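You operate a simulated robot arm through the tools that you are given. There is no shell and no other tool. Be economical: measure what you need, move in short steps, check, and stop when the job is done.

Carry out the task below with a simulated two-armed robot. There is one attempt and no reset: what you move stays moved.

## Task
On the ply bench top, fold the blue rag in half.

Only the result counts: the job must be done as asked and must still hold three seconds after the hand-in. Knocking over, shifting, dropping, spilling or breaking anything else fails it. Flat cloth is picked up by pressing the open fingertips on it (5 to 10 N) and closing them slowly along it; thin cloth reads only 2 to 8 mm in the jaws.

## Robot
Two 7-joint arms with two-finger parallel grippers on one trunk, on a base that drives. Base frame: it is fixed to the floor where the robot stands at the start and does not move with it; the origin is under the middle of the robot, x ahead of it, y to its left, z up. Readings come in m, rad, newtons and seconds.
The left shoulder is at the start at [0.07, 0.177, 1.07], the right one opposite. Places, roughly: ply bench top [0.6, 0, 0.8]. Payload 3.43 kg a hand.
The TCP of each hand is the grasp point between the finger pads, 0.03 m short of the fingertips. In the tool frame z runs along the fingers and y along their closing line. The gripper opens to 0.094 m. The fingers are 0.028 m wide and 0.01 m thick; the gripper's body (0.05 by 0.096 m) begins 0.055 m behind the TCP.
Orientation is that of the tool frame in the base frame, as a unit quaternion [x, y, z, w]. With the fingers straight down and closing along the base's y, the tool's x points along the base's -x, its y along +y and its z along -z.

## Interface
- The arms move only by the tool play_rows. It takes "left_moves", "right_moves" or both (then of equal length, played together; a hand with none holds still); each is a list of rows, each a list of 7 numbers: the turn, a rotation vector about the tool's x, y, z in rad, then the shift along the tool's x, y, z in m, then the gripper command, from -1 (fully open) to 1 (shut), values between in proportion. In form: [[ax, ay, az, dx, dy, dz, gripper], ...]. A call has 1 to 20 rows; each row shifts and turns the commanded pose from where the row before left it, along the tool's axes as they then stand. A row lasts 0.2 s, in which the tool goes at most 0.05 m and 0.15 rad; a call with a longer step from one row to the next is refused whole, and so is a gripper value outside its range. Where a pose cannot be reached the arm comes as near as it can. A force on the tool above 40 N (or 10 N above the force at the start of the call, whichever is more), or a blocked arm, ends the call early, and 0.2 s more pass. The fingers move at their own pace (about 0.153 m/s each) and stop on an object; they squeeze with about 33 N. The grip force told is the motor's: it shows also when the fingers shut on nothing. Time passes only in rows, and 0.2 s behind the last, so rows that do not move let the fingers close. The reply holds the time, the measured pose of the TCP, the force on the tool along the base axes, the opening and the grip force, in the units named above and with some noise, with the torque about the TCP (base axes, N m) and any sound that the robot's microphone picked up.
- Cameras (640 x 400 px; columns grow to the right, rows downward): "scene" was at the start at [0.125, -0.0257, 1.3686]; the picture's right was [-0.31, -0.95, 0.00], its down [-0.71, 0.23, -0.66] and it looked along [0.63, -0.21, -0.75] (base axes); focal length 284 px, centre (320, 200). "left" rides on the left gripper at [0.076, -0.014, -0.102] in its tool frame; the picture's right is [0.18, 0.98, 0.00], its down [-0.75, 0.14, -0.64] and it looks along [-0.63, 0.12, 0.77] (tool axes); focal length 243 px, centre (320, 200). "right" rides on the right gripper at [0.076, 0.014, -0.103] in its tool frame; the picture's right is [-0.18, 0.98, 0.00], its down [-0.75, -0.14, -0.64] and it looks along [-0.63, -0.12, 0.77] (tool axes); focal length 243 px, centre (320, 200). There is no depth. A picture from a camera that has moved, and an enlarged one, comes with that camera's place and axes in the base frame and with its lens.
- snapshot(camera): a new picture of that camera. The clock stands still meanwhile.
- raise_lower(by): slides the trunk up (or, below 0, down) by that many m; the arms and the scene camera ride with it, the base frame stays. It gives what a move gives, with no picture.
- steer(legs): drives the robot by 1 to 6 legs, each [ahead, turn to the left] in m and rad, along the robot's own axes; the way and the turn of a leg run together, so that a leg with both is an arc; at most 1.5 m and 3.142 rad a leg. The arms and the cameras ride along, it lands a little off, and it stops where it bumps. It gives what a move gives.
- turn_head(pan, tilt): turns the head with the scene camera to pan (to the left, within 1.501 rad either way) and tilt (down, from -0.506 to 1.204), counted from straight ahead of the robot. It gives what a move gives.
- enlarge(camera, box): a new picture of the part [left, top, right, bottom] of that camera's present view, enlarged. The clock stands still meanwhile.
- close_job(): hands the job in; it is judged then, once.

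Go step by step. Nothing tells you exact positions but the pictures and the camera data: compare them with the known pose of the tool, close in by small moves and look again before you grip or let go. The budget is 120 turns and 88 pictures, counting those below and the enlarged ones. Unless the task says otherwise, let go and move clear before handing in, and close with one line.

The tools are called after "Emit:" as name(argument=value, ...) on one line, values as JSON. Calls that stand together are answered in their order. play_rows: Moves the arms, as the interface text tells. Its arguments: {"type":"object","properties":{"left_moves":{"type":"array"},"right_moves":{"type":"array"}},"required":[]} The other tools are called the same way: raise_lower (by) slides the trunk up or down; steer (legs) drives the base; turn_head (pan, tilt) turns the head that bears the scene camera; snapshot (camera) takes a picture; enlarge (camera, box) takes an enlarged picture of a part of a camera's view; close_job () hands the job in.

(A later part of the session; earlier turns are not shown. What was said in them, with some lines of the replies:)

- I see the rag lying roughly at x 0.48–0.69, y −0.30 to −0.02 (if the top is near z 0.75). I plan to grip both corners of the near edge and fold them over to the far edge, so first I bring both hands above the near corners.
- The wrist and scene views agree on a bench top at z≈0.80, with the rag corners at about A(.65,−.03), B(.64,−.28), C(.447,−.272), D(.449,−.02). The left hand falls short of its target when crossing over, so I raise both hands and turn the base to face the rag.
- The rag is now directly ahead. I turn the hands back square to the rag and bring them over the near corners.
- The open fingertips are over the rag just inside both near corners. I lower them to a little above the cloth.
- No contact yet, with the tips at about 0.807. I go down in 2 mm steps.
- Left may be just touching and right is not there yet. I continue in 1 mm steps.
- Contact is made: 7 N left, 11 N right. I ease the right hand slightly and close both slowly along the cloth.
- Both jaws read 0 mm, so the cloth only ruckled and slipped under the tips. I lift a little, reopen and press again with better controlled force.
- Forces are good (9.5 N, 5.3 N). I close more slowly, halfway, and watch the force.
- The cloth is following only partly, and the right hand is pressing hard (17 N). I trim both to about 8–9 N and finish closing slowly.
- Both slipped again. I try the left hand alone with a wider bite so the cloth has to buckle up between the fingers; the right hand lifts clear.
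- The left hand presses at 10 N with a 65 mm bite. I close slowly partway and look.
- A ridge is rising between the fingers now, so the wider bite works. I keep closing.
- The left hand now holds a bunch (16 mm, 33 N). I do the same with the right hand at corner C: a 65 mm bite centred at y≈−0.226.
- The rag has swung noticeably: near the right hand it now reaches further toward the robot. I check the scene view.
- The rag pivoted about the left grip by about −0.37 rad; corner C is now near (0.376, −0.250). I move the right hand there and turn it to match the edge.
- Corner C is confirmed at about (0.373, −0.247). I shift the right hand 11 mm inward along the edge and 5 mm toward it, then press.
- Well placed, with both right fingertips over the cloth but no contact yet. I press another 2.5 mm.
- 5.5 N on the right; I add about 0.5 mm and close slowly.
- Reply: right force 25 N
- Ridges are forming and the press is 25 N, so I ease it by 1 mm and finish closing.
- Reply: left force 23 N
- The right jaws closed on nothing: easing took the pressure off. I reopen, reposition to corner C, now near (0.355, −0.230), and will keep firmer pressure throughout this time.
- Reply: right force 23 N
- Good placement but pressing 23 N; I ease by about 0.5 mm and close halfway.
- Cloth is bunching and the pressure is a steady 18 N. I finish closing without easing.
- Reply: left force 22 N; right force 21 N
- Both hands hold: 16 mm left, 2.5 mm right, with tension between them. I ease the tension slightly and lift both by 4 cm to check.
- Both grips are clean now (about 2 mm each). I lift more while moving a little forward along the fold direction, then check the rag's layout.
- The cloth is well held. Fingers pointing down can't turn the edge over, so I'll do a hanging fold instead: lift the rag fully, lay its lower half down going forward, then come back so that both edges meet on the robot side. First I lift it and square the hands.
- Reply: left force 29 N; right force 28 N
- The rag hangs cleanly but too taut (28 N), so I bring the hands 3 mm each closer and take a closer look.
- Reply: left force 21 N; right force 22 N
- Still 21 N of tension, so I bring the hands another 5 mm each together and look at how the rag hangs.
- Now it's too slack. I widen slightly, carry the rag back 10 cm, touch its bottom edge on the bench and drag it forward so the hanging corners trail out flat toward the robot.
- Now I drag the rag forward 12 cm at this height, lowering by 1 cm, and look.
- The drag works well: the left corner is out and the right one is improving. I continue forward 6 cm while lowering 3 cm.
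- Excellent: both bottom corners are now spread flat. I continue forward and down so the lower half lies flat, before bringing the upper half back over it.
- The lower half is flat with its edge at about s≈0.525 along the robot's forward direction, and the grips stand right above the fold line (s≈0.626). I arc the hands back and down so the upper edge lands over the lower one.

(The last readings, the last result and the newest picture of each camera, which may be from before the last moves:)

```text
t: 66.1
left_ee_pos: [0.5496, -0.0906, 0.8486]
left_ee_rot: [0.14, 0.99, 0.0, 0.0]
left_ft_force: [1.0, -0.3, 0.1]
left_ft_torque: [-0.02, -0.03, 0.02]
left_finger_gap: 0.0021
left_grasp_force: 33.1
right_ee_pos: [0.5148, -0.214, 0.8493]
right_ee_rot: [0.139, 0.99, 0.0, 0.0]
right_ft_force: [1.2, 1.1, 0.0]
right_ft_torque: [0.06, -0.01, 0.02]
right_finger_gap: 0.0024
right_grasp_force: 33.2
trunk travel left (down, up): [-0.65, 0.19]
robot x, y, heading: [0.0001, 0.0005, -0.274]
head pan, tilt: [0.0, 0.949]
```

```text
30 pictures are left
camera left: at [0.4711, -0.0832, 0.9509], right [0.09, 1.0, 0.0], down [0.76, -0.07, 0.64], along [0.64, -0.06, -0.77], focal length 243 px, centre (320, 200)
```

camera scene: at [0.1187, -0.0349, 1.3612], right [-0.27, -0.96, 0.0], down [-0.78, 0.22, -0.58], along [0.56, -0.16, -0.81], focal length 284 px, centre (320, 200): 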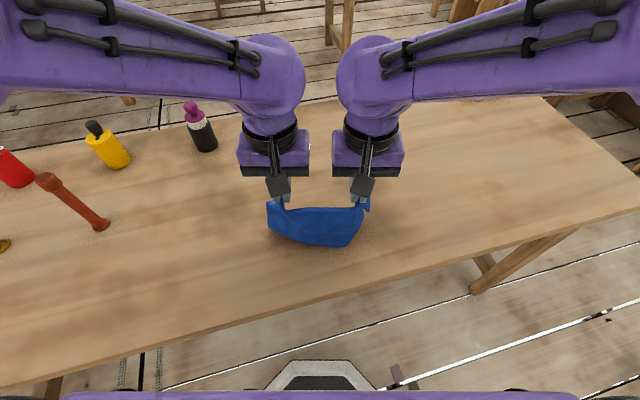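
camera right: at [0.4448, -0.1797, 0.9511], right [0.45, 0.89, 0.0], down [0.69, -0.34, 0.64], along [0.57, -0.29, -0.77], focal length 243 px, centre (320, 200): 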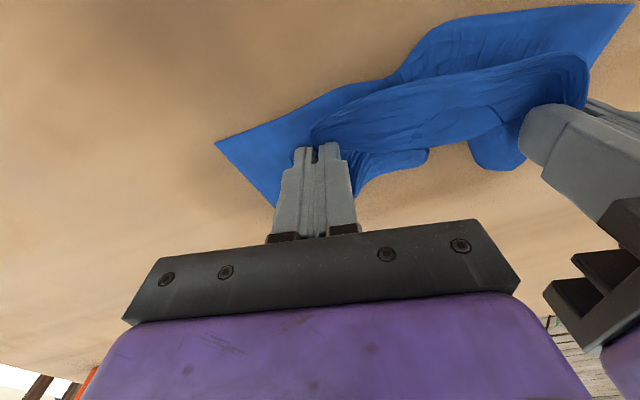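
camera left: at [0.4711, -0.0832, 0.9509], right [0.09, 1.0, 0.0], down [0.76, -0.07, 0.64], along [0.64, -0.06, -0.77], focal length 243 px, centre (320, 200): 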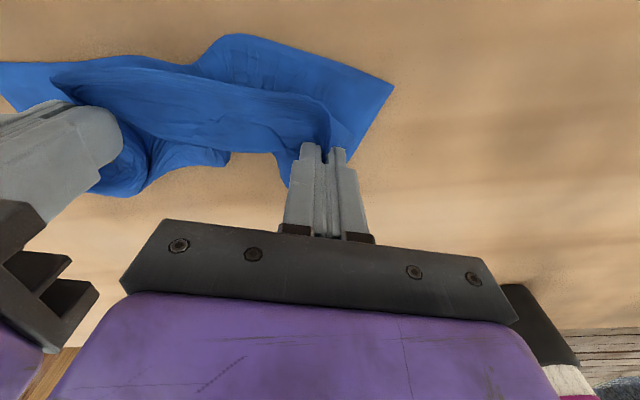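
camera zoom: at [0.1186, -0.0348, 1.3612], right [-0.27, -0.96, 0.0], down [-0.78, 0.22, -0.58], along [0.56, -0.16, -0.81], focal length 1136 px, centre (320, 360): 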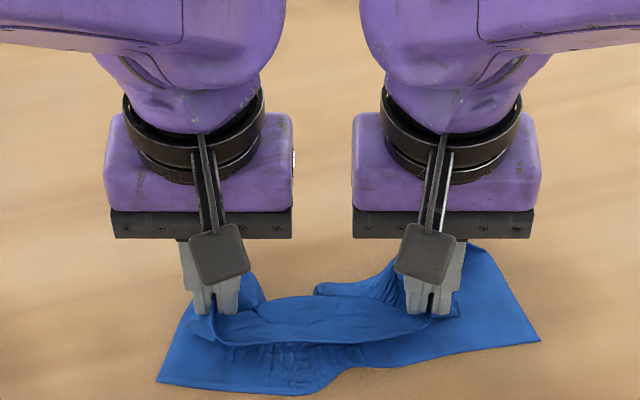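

The fold has formed, with the upper edge near the lower one and some crumpling in the middle. I lower the last centimetre and open the jaws gently.

Emit:
play_rows(left_moves=[[0, 0, 0, 0.002, 0, 0.006, 1], [0, 0, 0, 0.002, 0, 0.006, 1], [0, 0, 0, 0, 0, 0, 0.9], [0, 0, 0, 0, 0, 0, 0.8], [0, 0, 0, 0, 0, 0, 0.7], [0, 0, 0, 0, 0, 0, 0.5], [0, 0, 0, 0, 0, 0, 0.3], [0, 0, 0, 0, 0, 0, 0.3], [0, 0, 0, 0, 0, -0.01, 0.3], [0, 0, 0, 0, 0, -0.02, 0.3], [0, 0, 0, 0, 0, -0.03, 0.3], [0, 0, 0, 0, 0, -0.03, 0.3], [0, 0, 0, 0, 0, 0, 0.3]], right_moves=[[0, 0, 0, 0.002, 0, 0.006, 1], [0, 0, 0, 0.002, 0, 0.006, 1], [0, 0, 0, 0, 0, 0, 0.9], [0, 0, 0, 0, 0, 0, 0.8], [0, 0, 0, 0, 0, 0, 0.7], [0, 0, 0, 0, 0, 0, 0.5], [0, 0, 0, 0, 0, 0, 0.3], [0, 0, 0, 0, 0, 0, 0.3], [0, 0, 0, 0, 0, -0.01, 0.3], [0, 0, 0, 0, 0, -0.02, 0.3], [0, 0, 0, 0, 0, -0.03, 0.3], [0, 0, 0, 0, 0, -0.03, 0.3], [0, 0, 0, 0, 0, 0, 0.3]])

Emit:
enlarge(camera="scene", box=[240, 110, 400, 210])

Emit:
snapshot(camera="right")

Emit:
snapshot(camera="left")

```text
t: 68.9
left_ee_pos: [0.5448, -0.0889, 0.9288]
left_ee_rot: [0.139, 0.99, 0.0, 0.0]
left_ft_force: [-0.4, -0.2, 0.0]
left_ft_torque: [0.0, 0.03, -0.01]
left_finger_gap: 0.033
left_grasp_force: 0.1
right_ee_pos: [0.5118, -0.2132, 0.9263]
right_ee_rot: [0.139, 0.99, 0.0, 0.0]
right_ft_force: [0.5, 0.8, -0.5]
right_ft_torque: [0.03, 0.01, -0.04]
right_finger_gap: 0.0329
right_grasp_force: 0.0
trunk travel left (down, up): [-0.65, 0.19]
robot x, y, heading: [-0.0011, -0.0021, -0.281]
head pan, tilt: [0.0, 0.949]
```

```text
4.00 times, centred on (320, 160) of scene
camera zoom: at [0.1198, -0.0352, 1.3611], right [-0.27, -0.96, 0.0], down [-0.78, 0.22, -0.58], along [0.56, -0.16, -0.81], focal length 1136 px, centre (320, 360)
```

zoom: 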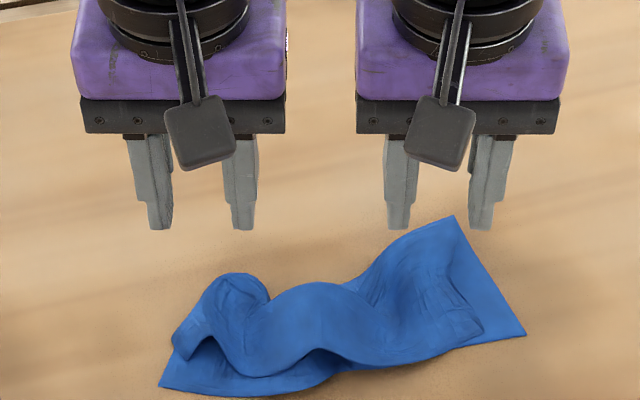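

```text
28 pictures are left
camera right: at [0.4429, -0.179, 1.0284], right [0.45, 0.89, 0.0], down [0.69, -0.34, 0.64], along [0.57, -0.29, -0.77], focal length 243 px, centre (320, 200)
```

right: 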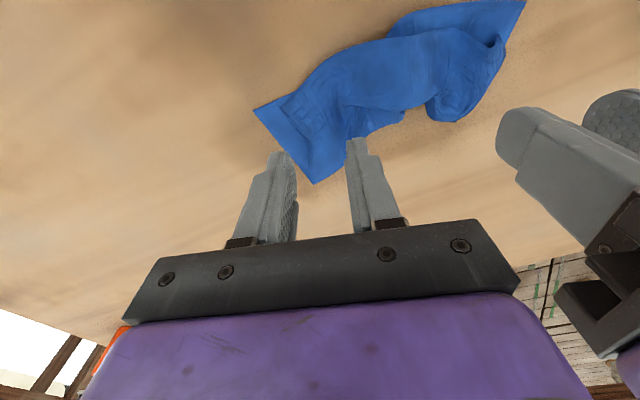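

```text
27 pictures are left
camera left: at [0.4677, -0.0808, 1.0304], right [0.09, 1.0, 0.0], down [0.76, -0.07, 0.64], along [0.64, -0.06, -0.77], focal length 243 px, centre (320, 200)
```

left: 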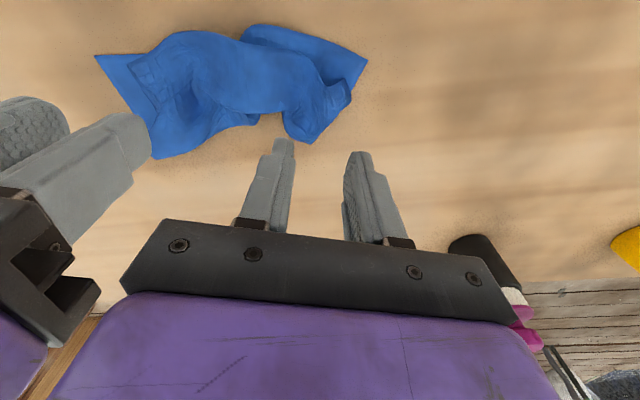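

The rag is folded with both edges on the robot side, but it is wavy, and the top layer's ends sit about 2.5 cm inside the lower ones. I'll press lightly near each end and draw the hands apart to smooth it.

Emit:
play_rows(left_moves=[[0, 0, 0, -0.0085, -0.006, 0, 0.3], [0, 0, 0, -0.0085, -0.006, 0, 0.3], [0, 0, 0, 0, 0, 0.03, 0.3], [0, 0, 0, 0, 0, 0.03, 0.3], [0, 0, 0, 0, 0, 0.02, 0.3], [0, 0, 0, 0, 0, 0.01, 0.3], [0, 0, 0, 0, 0, 0.003, 0.3], [0, 0, 0, 0, 0, 0, 0.3]], right_moves=[[0, 0, 0, -0.015, -0.0045, 0, 0.3], [0, 0, 0, -0.015, -0.0045, 0, 0.3], [0, 0, 0, 0, 0, 0.03, 0.3], [0, 0, 0, 0, 0, 0.03, 0.3], [0, 0, 0, 0, 0, 0.018, 0.3], [0, 0, 0, 0, 0, 0.01, 0.3], [0, 0, 0, 0, 0, 0.003, 0.3], [0, 0, 0, 0, 0, 0, 0.3]])

Emit:
enlarge(camera="scene", box=[240, 110, 400, 210])

```text
t: 70.7
left_ee_pos: [0.5585, -0.1074, 0.8342]
left_ee_rot: [0.139, 0.99, 0.0, 0.0]
left_ft_force: [-1.7, -0.2, 3.7]
left_ft_torque: [-0.02, 0.08, -0.02]
left_finger_gap: 0.0334
left_grasp_force: 0.2
right_ee_pos: [0.536, -0.2298, 0.8349]
right_ee_rot: [0.14, 0.99, -0.001, 0.0]
right_ft_force: [-0.4, 1.1, 0.3]
right_ft_torque: [0.0, -0.04, 0.01]
right_finger_gap: 0.0329
right_grasp_force: 0.1
trunk travel left (down, up): [-0.65, 0.19]
robot x, y, heading: [0.0007, 0.0016, -0.273]
head pan, tilt: [0.0, 0.949]
```

```text
4.00 times, centred on (320, 160) of scene
camera zoom: at [0.1182, -0.0349, 1.3613], right [-0.27, -0.96, 0.0], down [-0.78, 0.22, -0.58], along [0.56, -0.16, -0.81], focal length 1136 px, centre (320, 360)
```

zoom: 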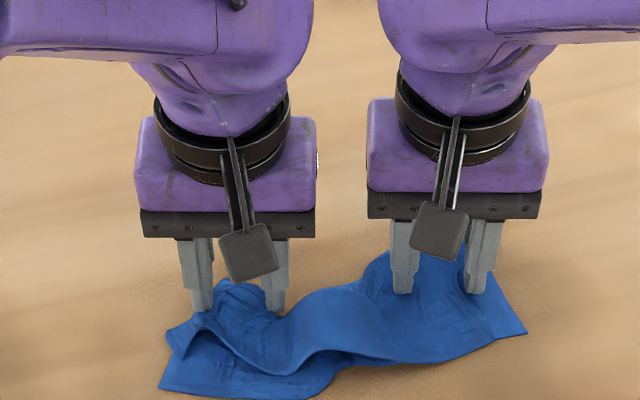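

Left presses about 4 N. I press the right a touch more and draw both hands apart along the rag.

Emit:
play_rows(left_moves=[[0, 0, 0, 0, 0, 0.0005, 0.3], [0, 0, 0, 0.0014, 0.0048, 0, 0.3], [0, 0, 0, 0.0014, 0.0048, 0, 0.3], [0, 0, 0, 0.0014, 0.0048, 0, 0.3], [0, 0, 0, 0.0014, 0.0048, 0, 0.3], [0, 0, 0, 0.0014, 0.0048, 0, 0.3], [0, 0, 0, 0, 0, 0, 0.3]], right_moves=[[0, 0, 0, 0, 0, 0.002, 0.3], [0, 0, 0, -0.0007, -0.0024, 0, 0.3], [0, 0, 0, -0.0007, -0.0024, 0, 0.3], [0, 0, 0, -0.0007, -0.0024, 0, 0.3], [0, 0, 0, -0.0007, -0.0024, 0, 0.3], [0, 0, 0, -0.0007, -0.0024, 0, 0.3], [0, 0, 0, 0, 0, 0, 0.3]])

Emit:
enlarge(camera="scene", box=[240, 110, 400, 210])

```text
t: 72.3
left_ee_pos: [0.5576, -0.0805, 0.8338]
left_ee_rot: [0.139, 0.99, 0.0, 0.001]
left_ft_force: [0.4, -1.6, 5.8]
left_ft_torque: [-0.09, 0.04, 0.05]
left_finger_gap: 0.0324
left_grasp_force: 0.0
right_ee_pos: [0.5363, -0.2423, 0.8336]
right_ee_rot: [0.141, 0.99, 0.0, 0.0]
right_ft_force: [-0.6, 0.4, 0.4]
right_ft_torque: [0.01, -0.01, -0.02]
right_finger_gap: 0.0331
right_grasp_force: 0.0
trunk travel left (down, up): [-0.65, 0.19]
robot x, y, heading: [-0.0013, -0.0009, -0.277]
head pan, tilt: [0.0, 0.949]
```

```text
4.00 times, centred on (320, 160) of scene
camera zoom: at [0.1177, -0.0353, 1.3613], right [-0.27, -0.96, 0.0], down [-0.78, 0.22, -0.58], along [0.56, -0.16, -0.81], focal length 1136 px, centre (320, 360)
```

zoom: 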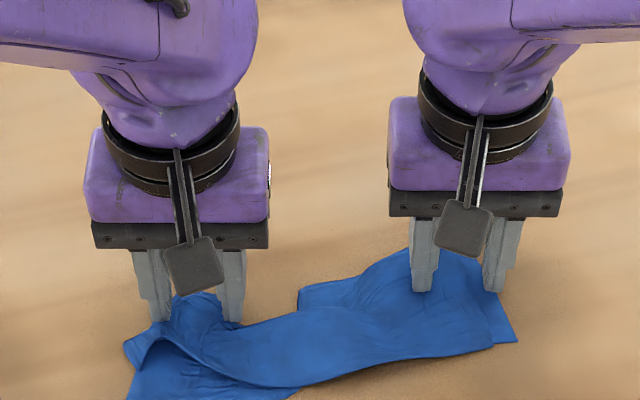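

That's smoothing nicely. Now I hold with the left and draw the right end out 2 cm with a bit more pressure, then lift both and look.

Emit:
play_rows(left_moves=[[0, 0, 0, 0, 0, 0, 0.3], [0, 0, 0, 0, 0, 0, 0.3], [0, 0, 0, 0, 0, 0, 0.3], [0, 0, 0, 0, 0, 0, 0.3], [0, 0, 0, 0, 0, 0, 0.3], [0, 0, 0, 0, 0, 0, 0.3], [0, 0, 0, 0, 0, -0.02, 0.3], [0, 0, 0, 0, 0, -0.03, 0.3], [0, 0, 0, 0, 0, -0.04, 0.3], [0, 0, 0, -0.02, 0.02, -0.02, 0.3], [0, 0, 0, 0, 0, 0, 0.3]], right_moves=[[0, 0, 0, 0, 0, 0.0016, 0.3], [0, 0, 0, -0.0014, -0.0048, 0, 0.3], [0, 0, 0, -0.0014, -0.0048, 0, 0.3], [0, 0, 0, -0.0014, -0.0048, 0, 0.3], [0, 0, 0, -0.0014, -0.0048, 0, 0.3], [0, 0, 0, 0, 0, 0, 0.3], [0, 0, 0, 0, 0, -0.02, 0.3], [0, 0, 0, 0, 0, -0.03, 0.3], [0, 0, 0, 0, 0, -0.04, 0.3], [0, 0, 0, -0.02, -0.02, -0.02, 0.3], [0, 0, 0, 0, 0, 0, 0.3]])

Emit:
enlarge(camera="scene", box=[240, 120, 400, 220])

```text
t: 74.7
left_ee_pos: [0.5845, -0.0681, 0.9451]
left_ee_rot: [0.14, 0.99, 0.0, 0.001]
left_ft_force: [-0.1, 0.0, 0.9]
left_ft_torque: [-0.01, 0.02, -0.01]
left_finger_gap: 0.0328
left_grasp_force: 0.0
right_ee_pos: [0.5504, -0.2865, 0.9437]
right_ee_rot: [0.14, 0.99, -0.001, 0.0]
right_ft_force: [0.2, -0.2, 0.5]
right_ft_torque: [-0.01, 0.01, 0.01]
right_finger_gap: 0.0329
right_grasp_force: 0.0
trunk travel left (down, up): [-0.65, 0.19]
robot x, y, heading: [0.0008, -0.002, -0.277]
head pan, tilt: [0.0, 0.949]
```

```text
4.00 times, centred on (320, 170) of scene
camera zoom: at [0.1179, -0.0347, 1.3613], right [-0.27, -0.96, 0.0], down [-0.78, 0.22, -0.58], along [0.56, -0.16, -0.81], focal length 1136 px, centre (320, 320)
```

zoom: 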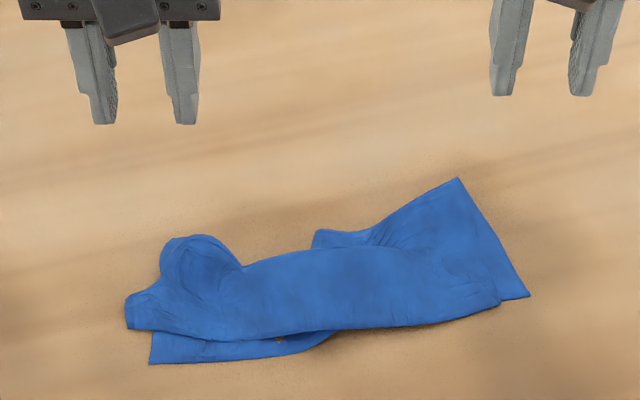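

Much better: a flat two-layer strip with corners within 2–3 cm. The left end still has a bump on the fold side, so I press there, with the right hand holding the other end, and draw it outward.

Emit:
play_rows(left_moves=[[0, 0, 0, 0.0046, -0.0102, 0, 0.3], [0, 0, 0, 0.0046, -0.0102, 0, 0.3], [0, 0, 0, 0, 0, 0.04, 0.3], [0, 0, 0, 0, 0, 0.04, 0.3], [0, 0, 0, 0, 0, 0.02, 0.3], [0, 0, 0, 0, 0, 0.008, 0.3], [0, 0, 0, 0, 0, 0.003, 0.3], [0, 0, 0, 0, 0, 0, 0.3]], right_moves=[[0, 0, 0, 0.0167, 0.022, 0, 0.3], [0, 0, 0, 0.0167, 0.022, 0, 0.3], [0, 0, 0, 0, 0, 0.04, 0.3], [0, 0, 0, 0, 0, 0.04, 0.3], [0, 0, 0, 0, 0, 0.02, 0.3], [0, 0, 0, 0, 0, 0.008, 0.3], [0, 0, 0, 0, 0, 0.003, 0.3], [0, 0, 0, 0, 0, 0, 0.3]])

Emit:
enlarge(camera="scene", box=[240, 120, 400, 220])

```text
t: 76.5
left_ee_pos: [0.5674, -0.0853, 0.8338]
left_ee_rot: [0.14, 0.99, 0.0, 0.001]
left_ft_force: [-0.3, -0.3, 1.0]
left_ft_torque: [0.01, 0.02, -0.02]
left_finger_gap: 0.0331
left_grasp_force: 0.0
right_ee_pos: [0.5308, -0.2367, 0.8335]
right_ee_rot: [0.14, 0.99, -0.001, 0.002]
right_ft_force: [2.8, -1.9, 16.0]
right_ft_torque: [0.15, -0.25, -0.06]
right_finger_gap: 0.0331
right_grasp_force: 0.0
trunk travel left (down, up): [-0.65, 0.19]
robot x, y, heading: [0.005, -0.002, -0.275]
head pan, tilt: [0.0, 0.949]
```

```text
4.00 times, centred on (320, 170) of scene
camera zoom: at [0.117, -0.0344, 1.3616], right [-0.27, -0.96, 0.0], down [-0.78, 0.22, -0.58], along [0.56, -0.16, -0.81], focal length 1136 px, centre (320, 320)
```

zoom: 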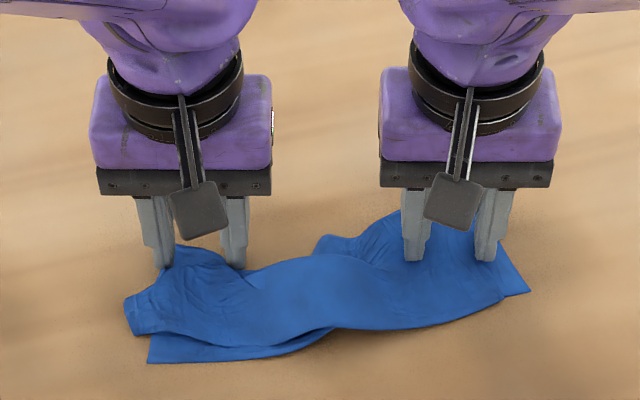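

Pressing well. I draw the left end outward and forward 2.5 cm and the right end outward 1 cm, then lift both clear.

Emit:
play_rows(left_moves=[[0, 0, 0, 0, 0, 0.0008, 0.3], [0, 0, 0, -0.0011, 0.0049, 0, 0.3], [0, 0, 0, -0.0011, 0.0049, 0, 0.3], [0, 0, 0, -0.0011, 0.0049, 0, 0.3], [0, 0, 0, -0.0011, 0.0049, 0, 0.3], [0, 0, 0, -0.0011, 0.0049, 0, 0.3], [0, 0, 0, 0, 0, 0, 0.3], [0, 0, 0, 0, 0, -0.02, 0.3], [0, 0, 0, 0, 0, -0.03, 0.3], [0, 0, 0, 0, 0, -0.04, 0.3], [0, 0, 0, -0.02, 0.02, -0.03, 0.3], [0, 0, 0, -0.02, 0.02, 0, 0.3], [0, 0, 0, 0, 0, 0, 0.3]], right_moves=[[0, 0, 0, 0, 0, -0.0006, 0.3], [0, 0, 0, 0, 0, 0, 0.3], [0, 0, 0, 0, 0, 0, 0.3], [0, 0, 0, 0, 0, 0, 0.3], [0, 0, 0, -0.0014, -0.0048, 0, 0.3], [0, 0, 0, -0.0014, -0.0048, 0, 0.3], [0, 0, 0, 0, 0, 0, 0.3], [0, 0, 0, 0, 0, -0.02, 0.3], [0, 0, 0, 0, 0, -0.03, 0.3], [0, 0, 0, 0, 0, -0.04, 0.3], [0, 0, 0, -0.02, -0.02, -0.03, 0.3], [0, 0, 0, -0.02, -0.02, 0, 0.3], [0, 0, 0, 0, 0, 0, 0.3]])

Emit:
enlarge(camera="scene", box=[240, 120, 400, 220])

```text
t: 79.3
left_ee_pos: [0.6309, -0.0344, 0.953]
left_ee_rot: [0.141, 0.99, 0.0, 0.0]
left_ft_force: [-0.4, -0.2, 0.1]
left_ft_torque: [-0.03, 0.0, 0.03]
left_finger_gap: 0.0329
left_grasp_force: 0.0
right_ee_pos: [0.5579, -0.2968, 0.9535]
right_ee_rot: [0.14, 0.99, -0.001, 0.001]
right_ft_force: [-0.5, 0.4, 0.8]
right_ft_torque: [0.0, -0.04, -0.01]
right_finger_gap: 0.033
right_grasp_force: 0.2
trunk travel left (down, up): [-0.65, 0.19]
robot x, y, heading: [0.0013, -0.0009, -0.28]
head pan, tilt: [0.0, 0.949]
```

```text
4.00 times, centred on (320, 170) of scene
camera zoom: at [0.1172, -0.0345, 1.3614], right [-0.27, -0.96, 0.0], down [-0.78, 0.22, -0.58], along [0.56, -0.16, -0.81], focal length 1136 px, centre (320, 320)
```

zoom: 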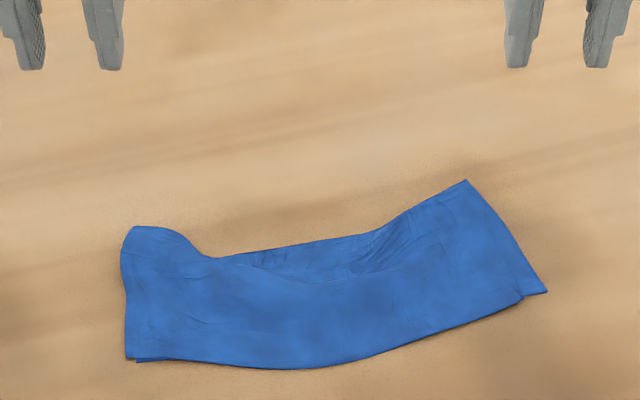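

The rag now lies folded in half as a flat two-layer strip, with the edges and corners nearly coinciding. Both hands are open and clear, so I hand it in.

Emit:
close_job()

```text
The job is handed in.
```

The blue rag is folded in half on the bench. Its corners meet at the left end and are about 1–2 cm apart at the right, and the fold line dips in slightly at the middle. Both hands are open and clear, and they stayed away from the other things on the bench.
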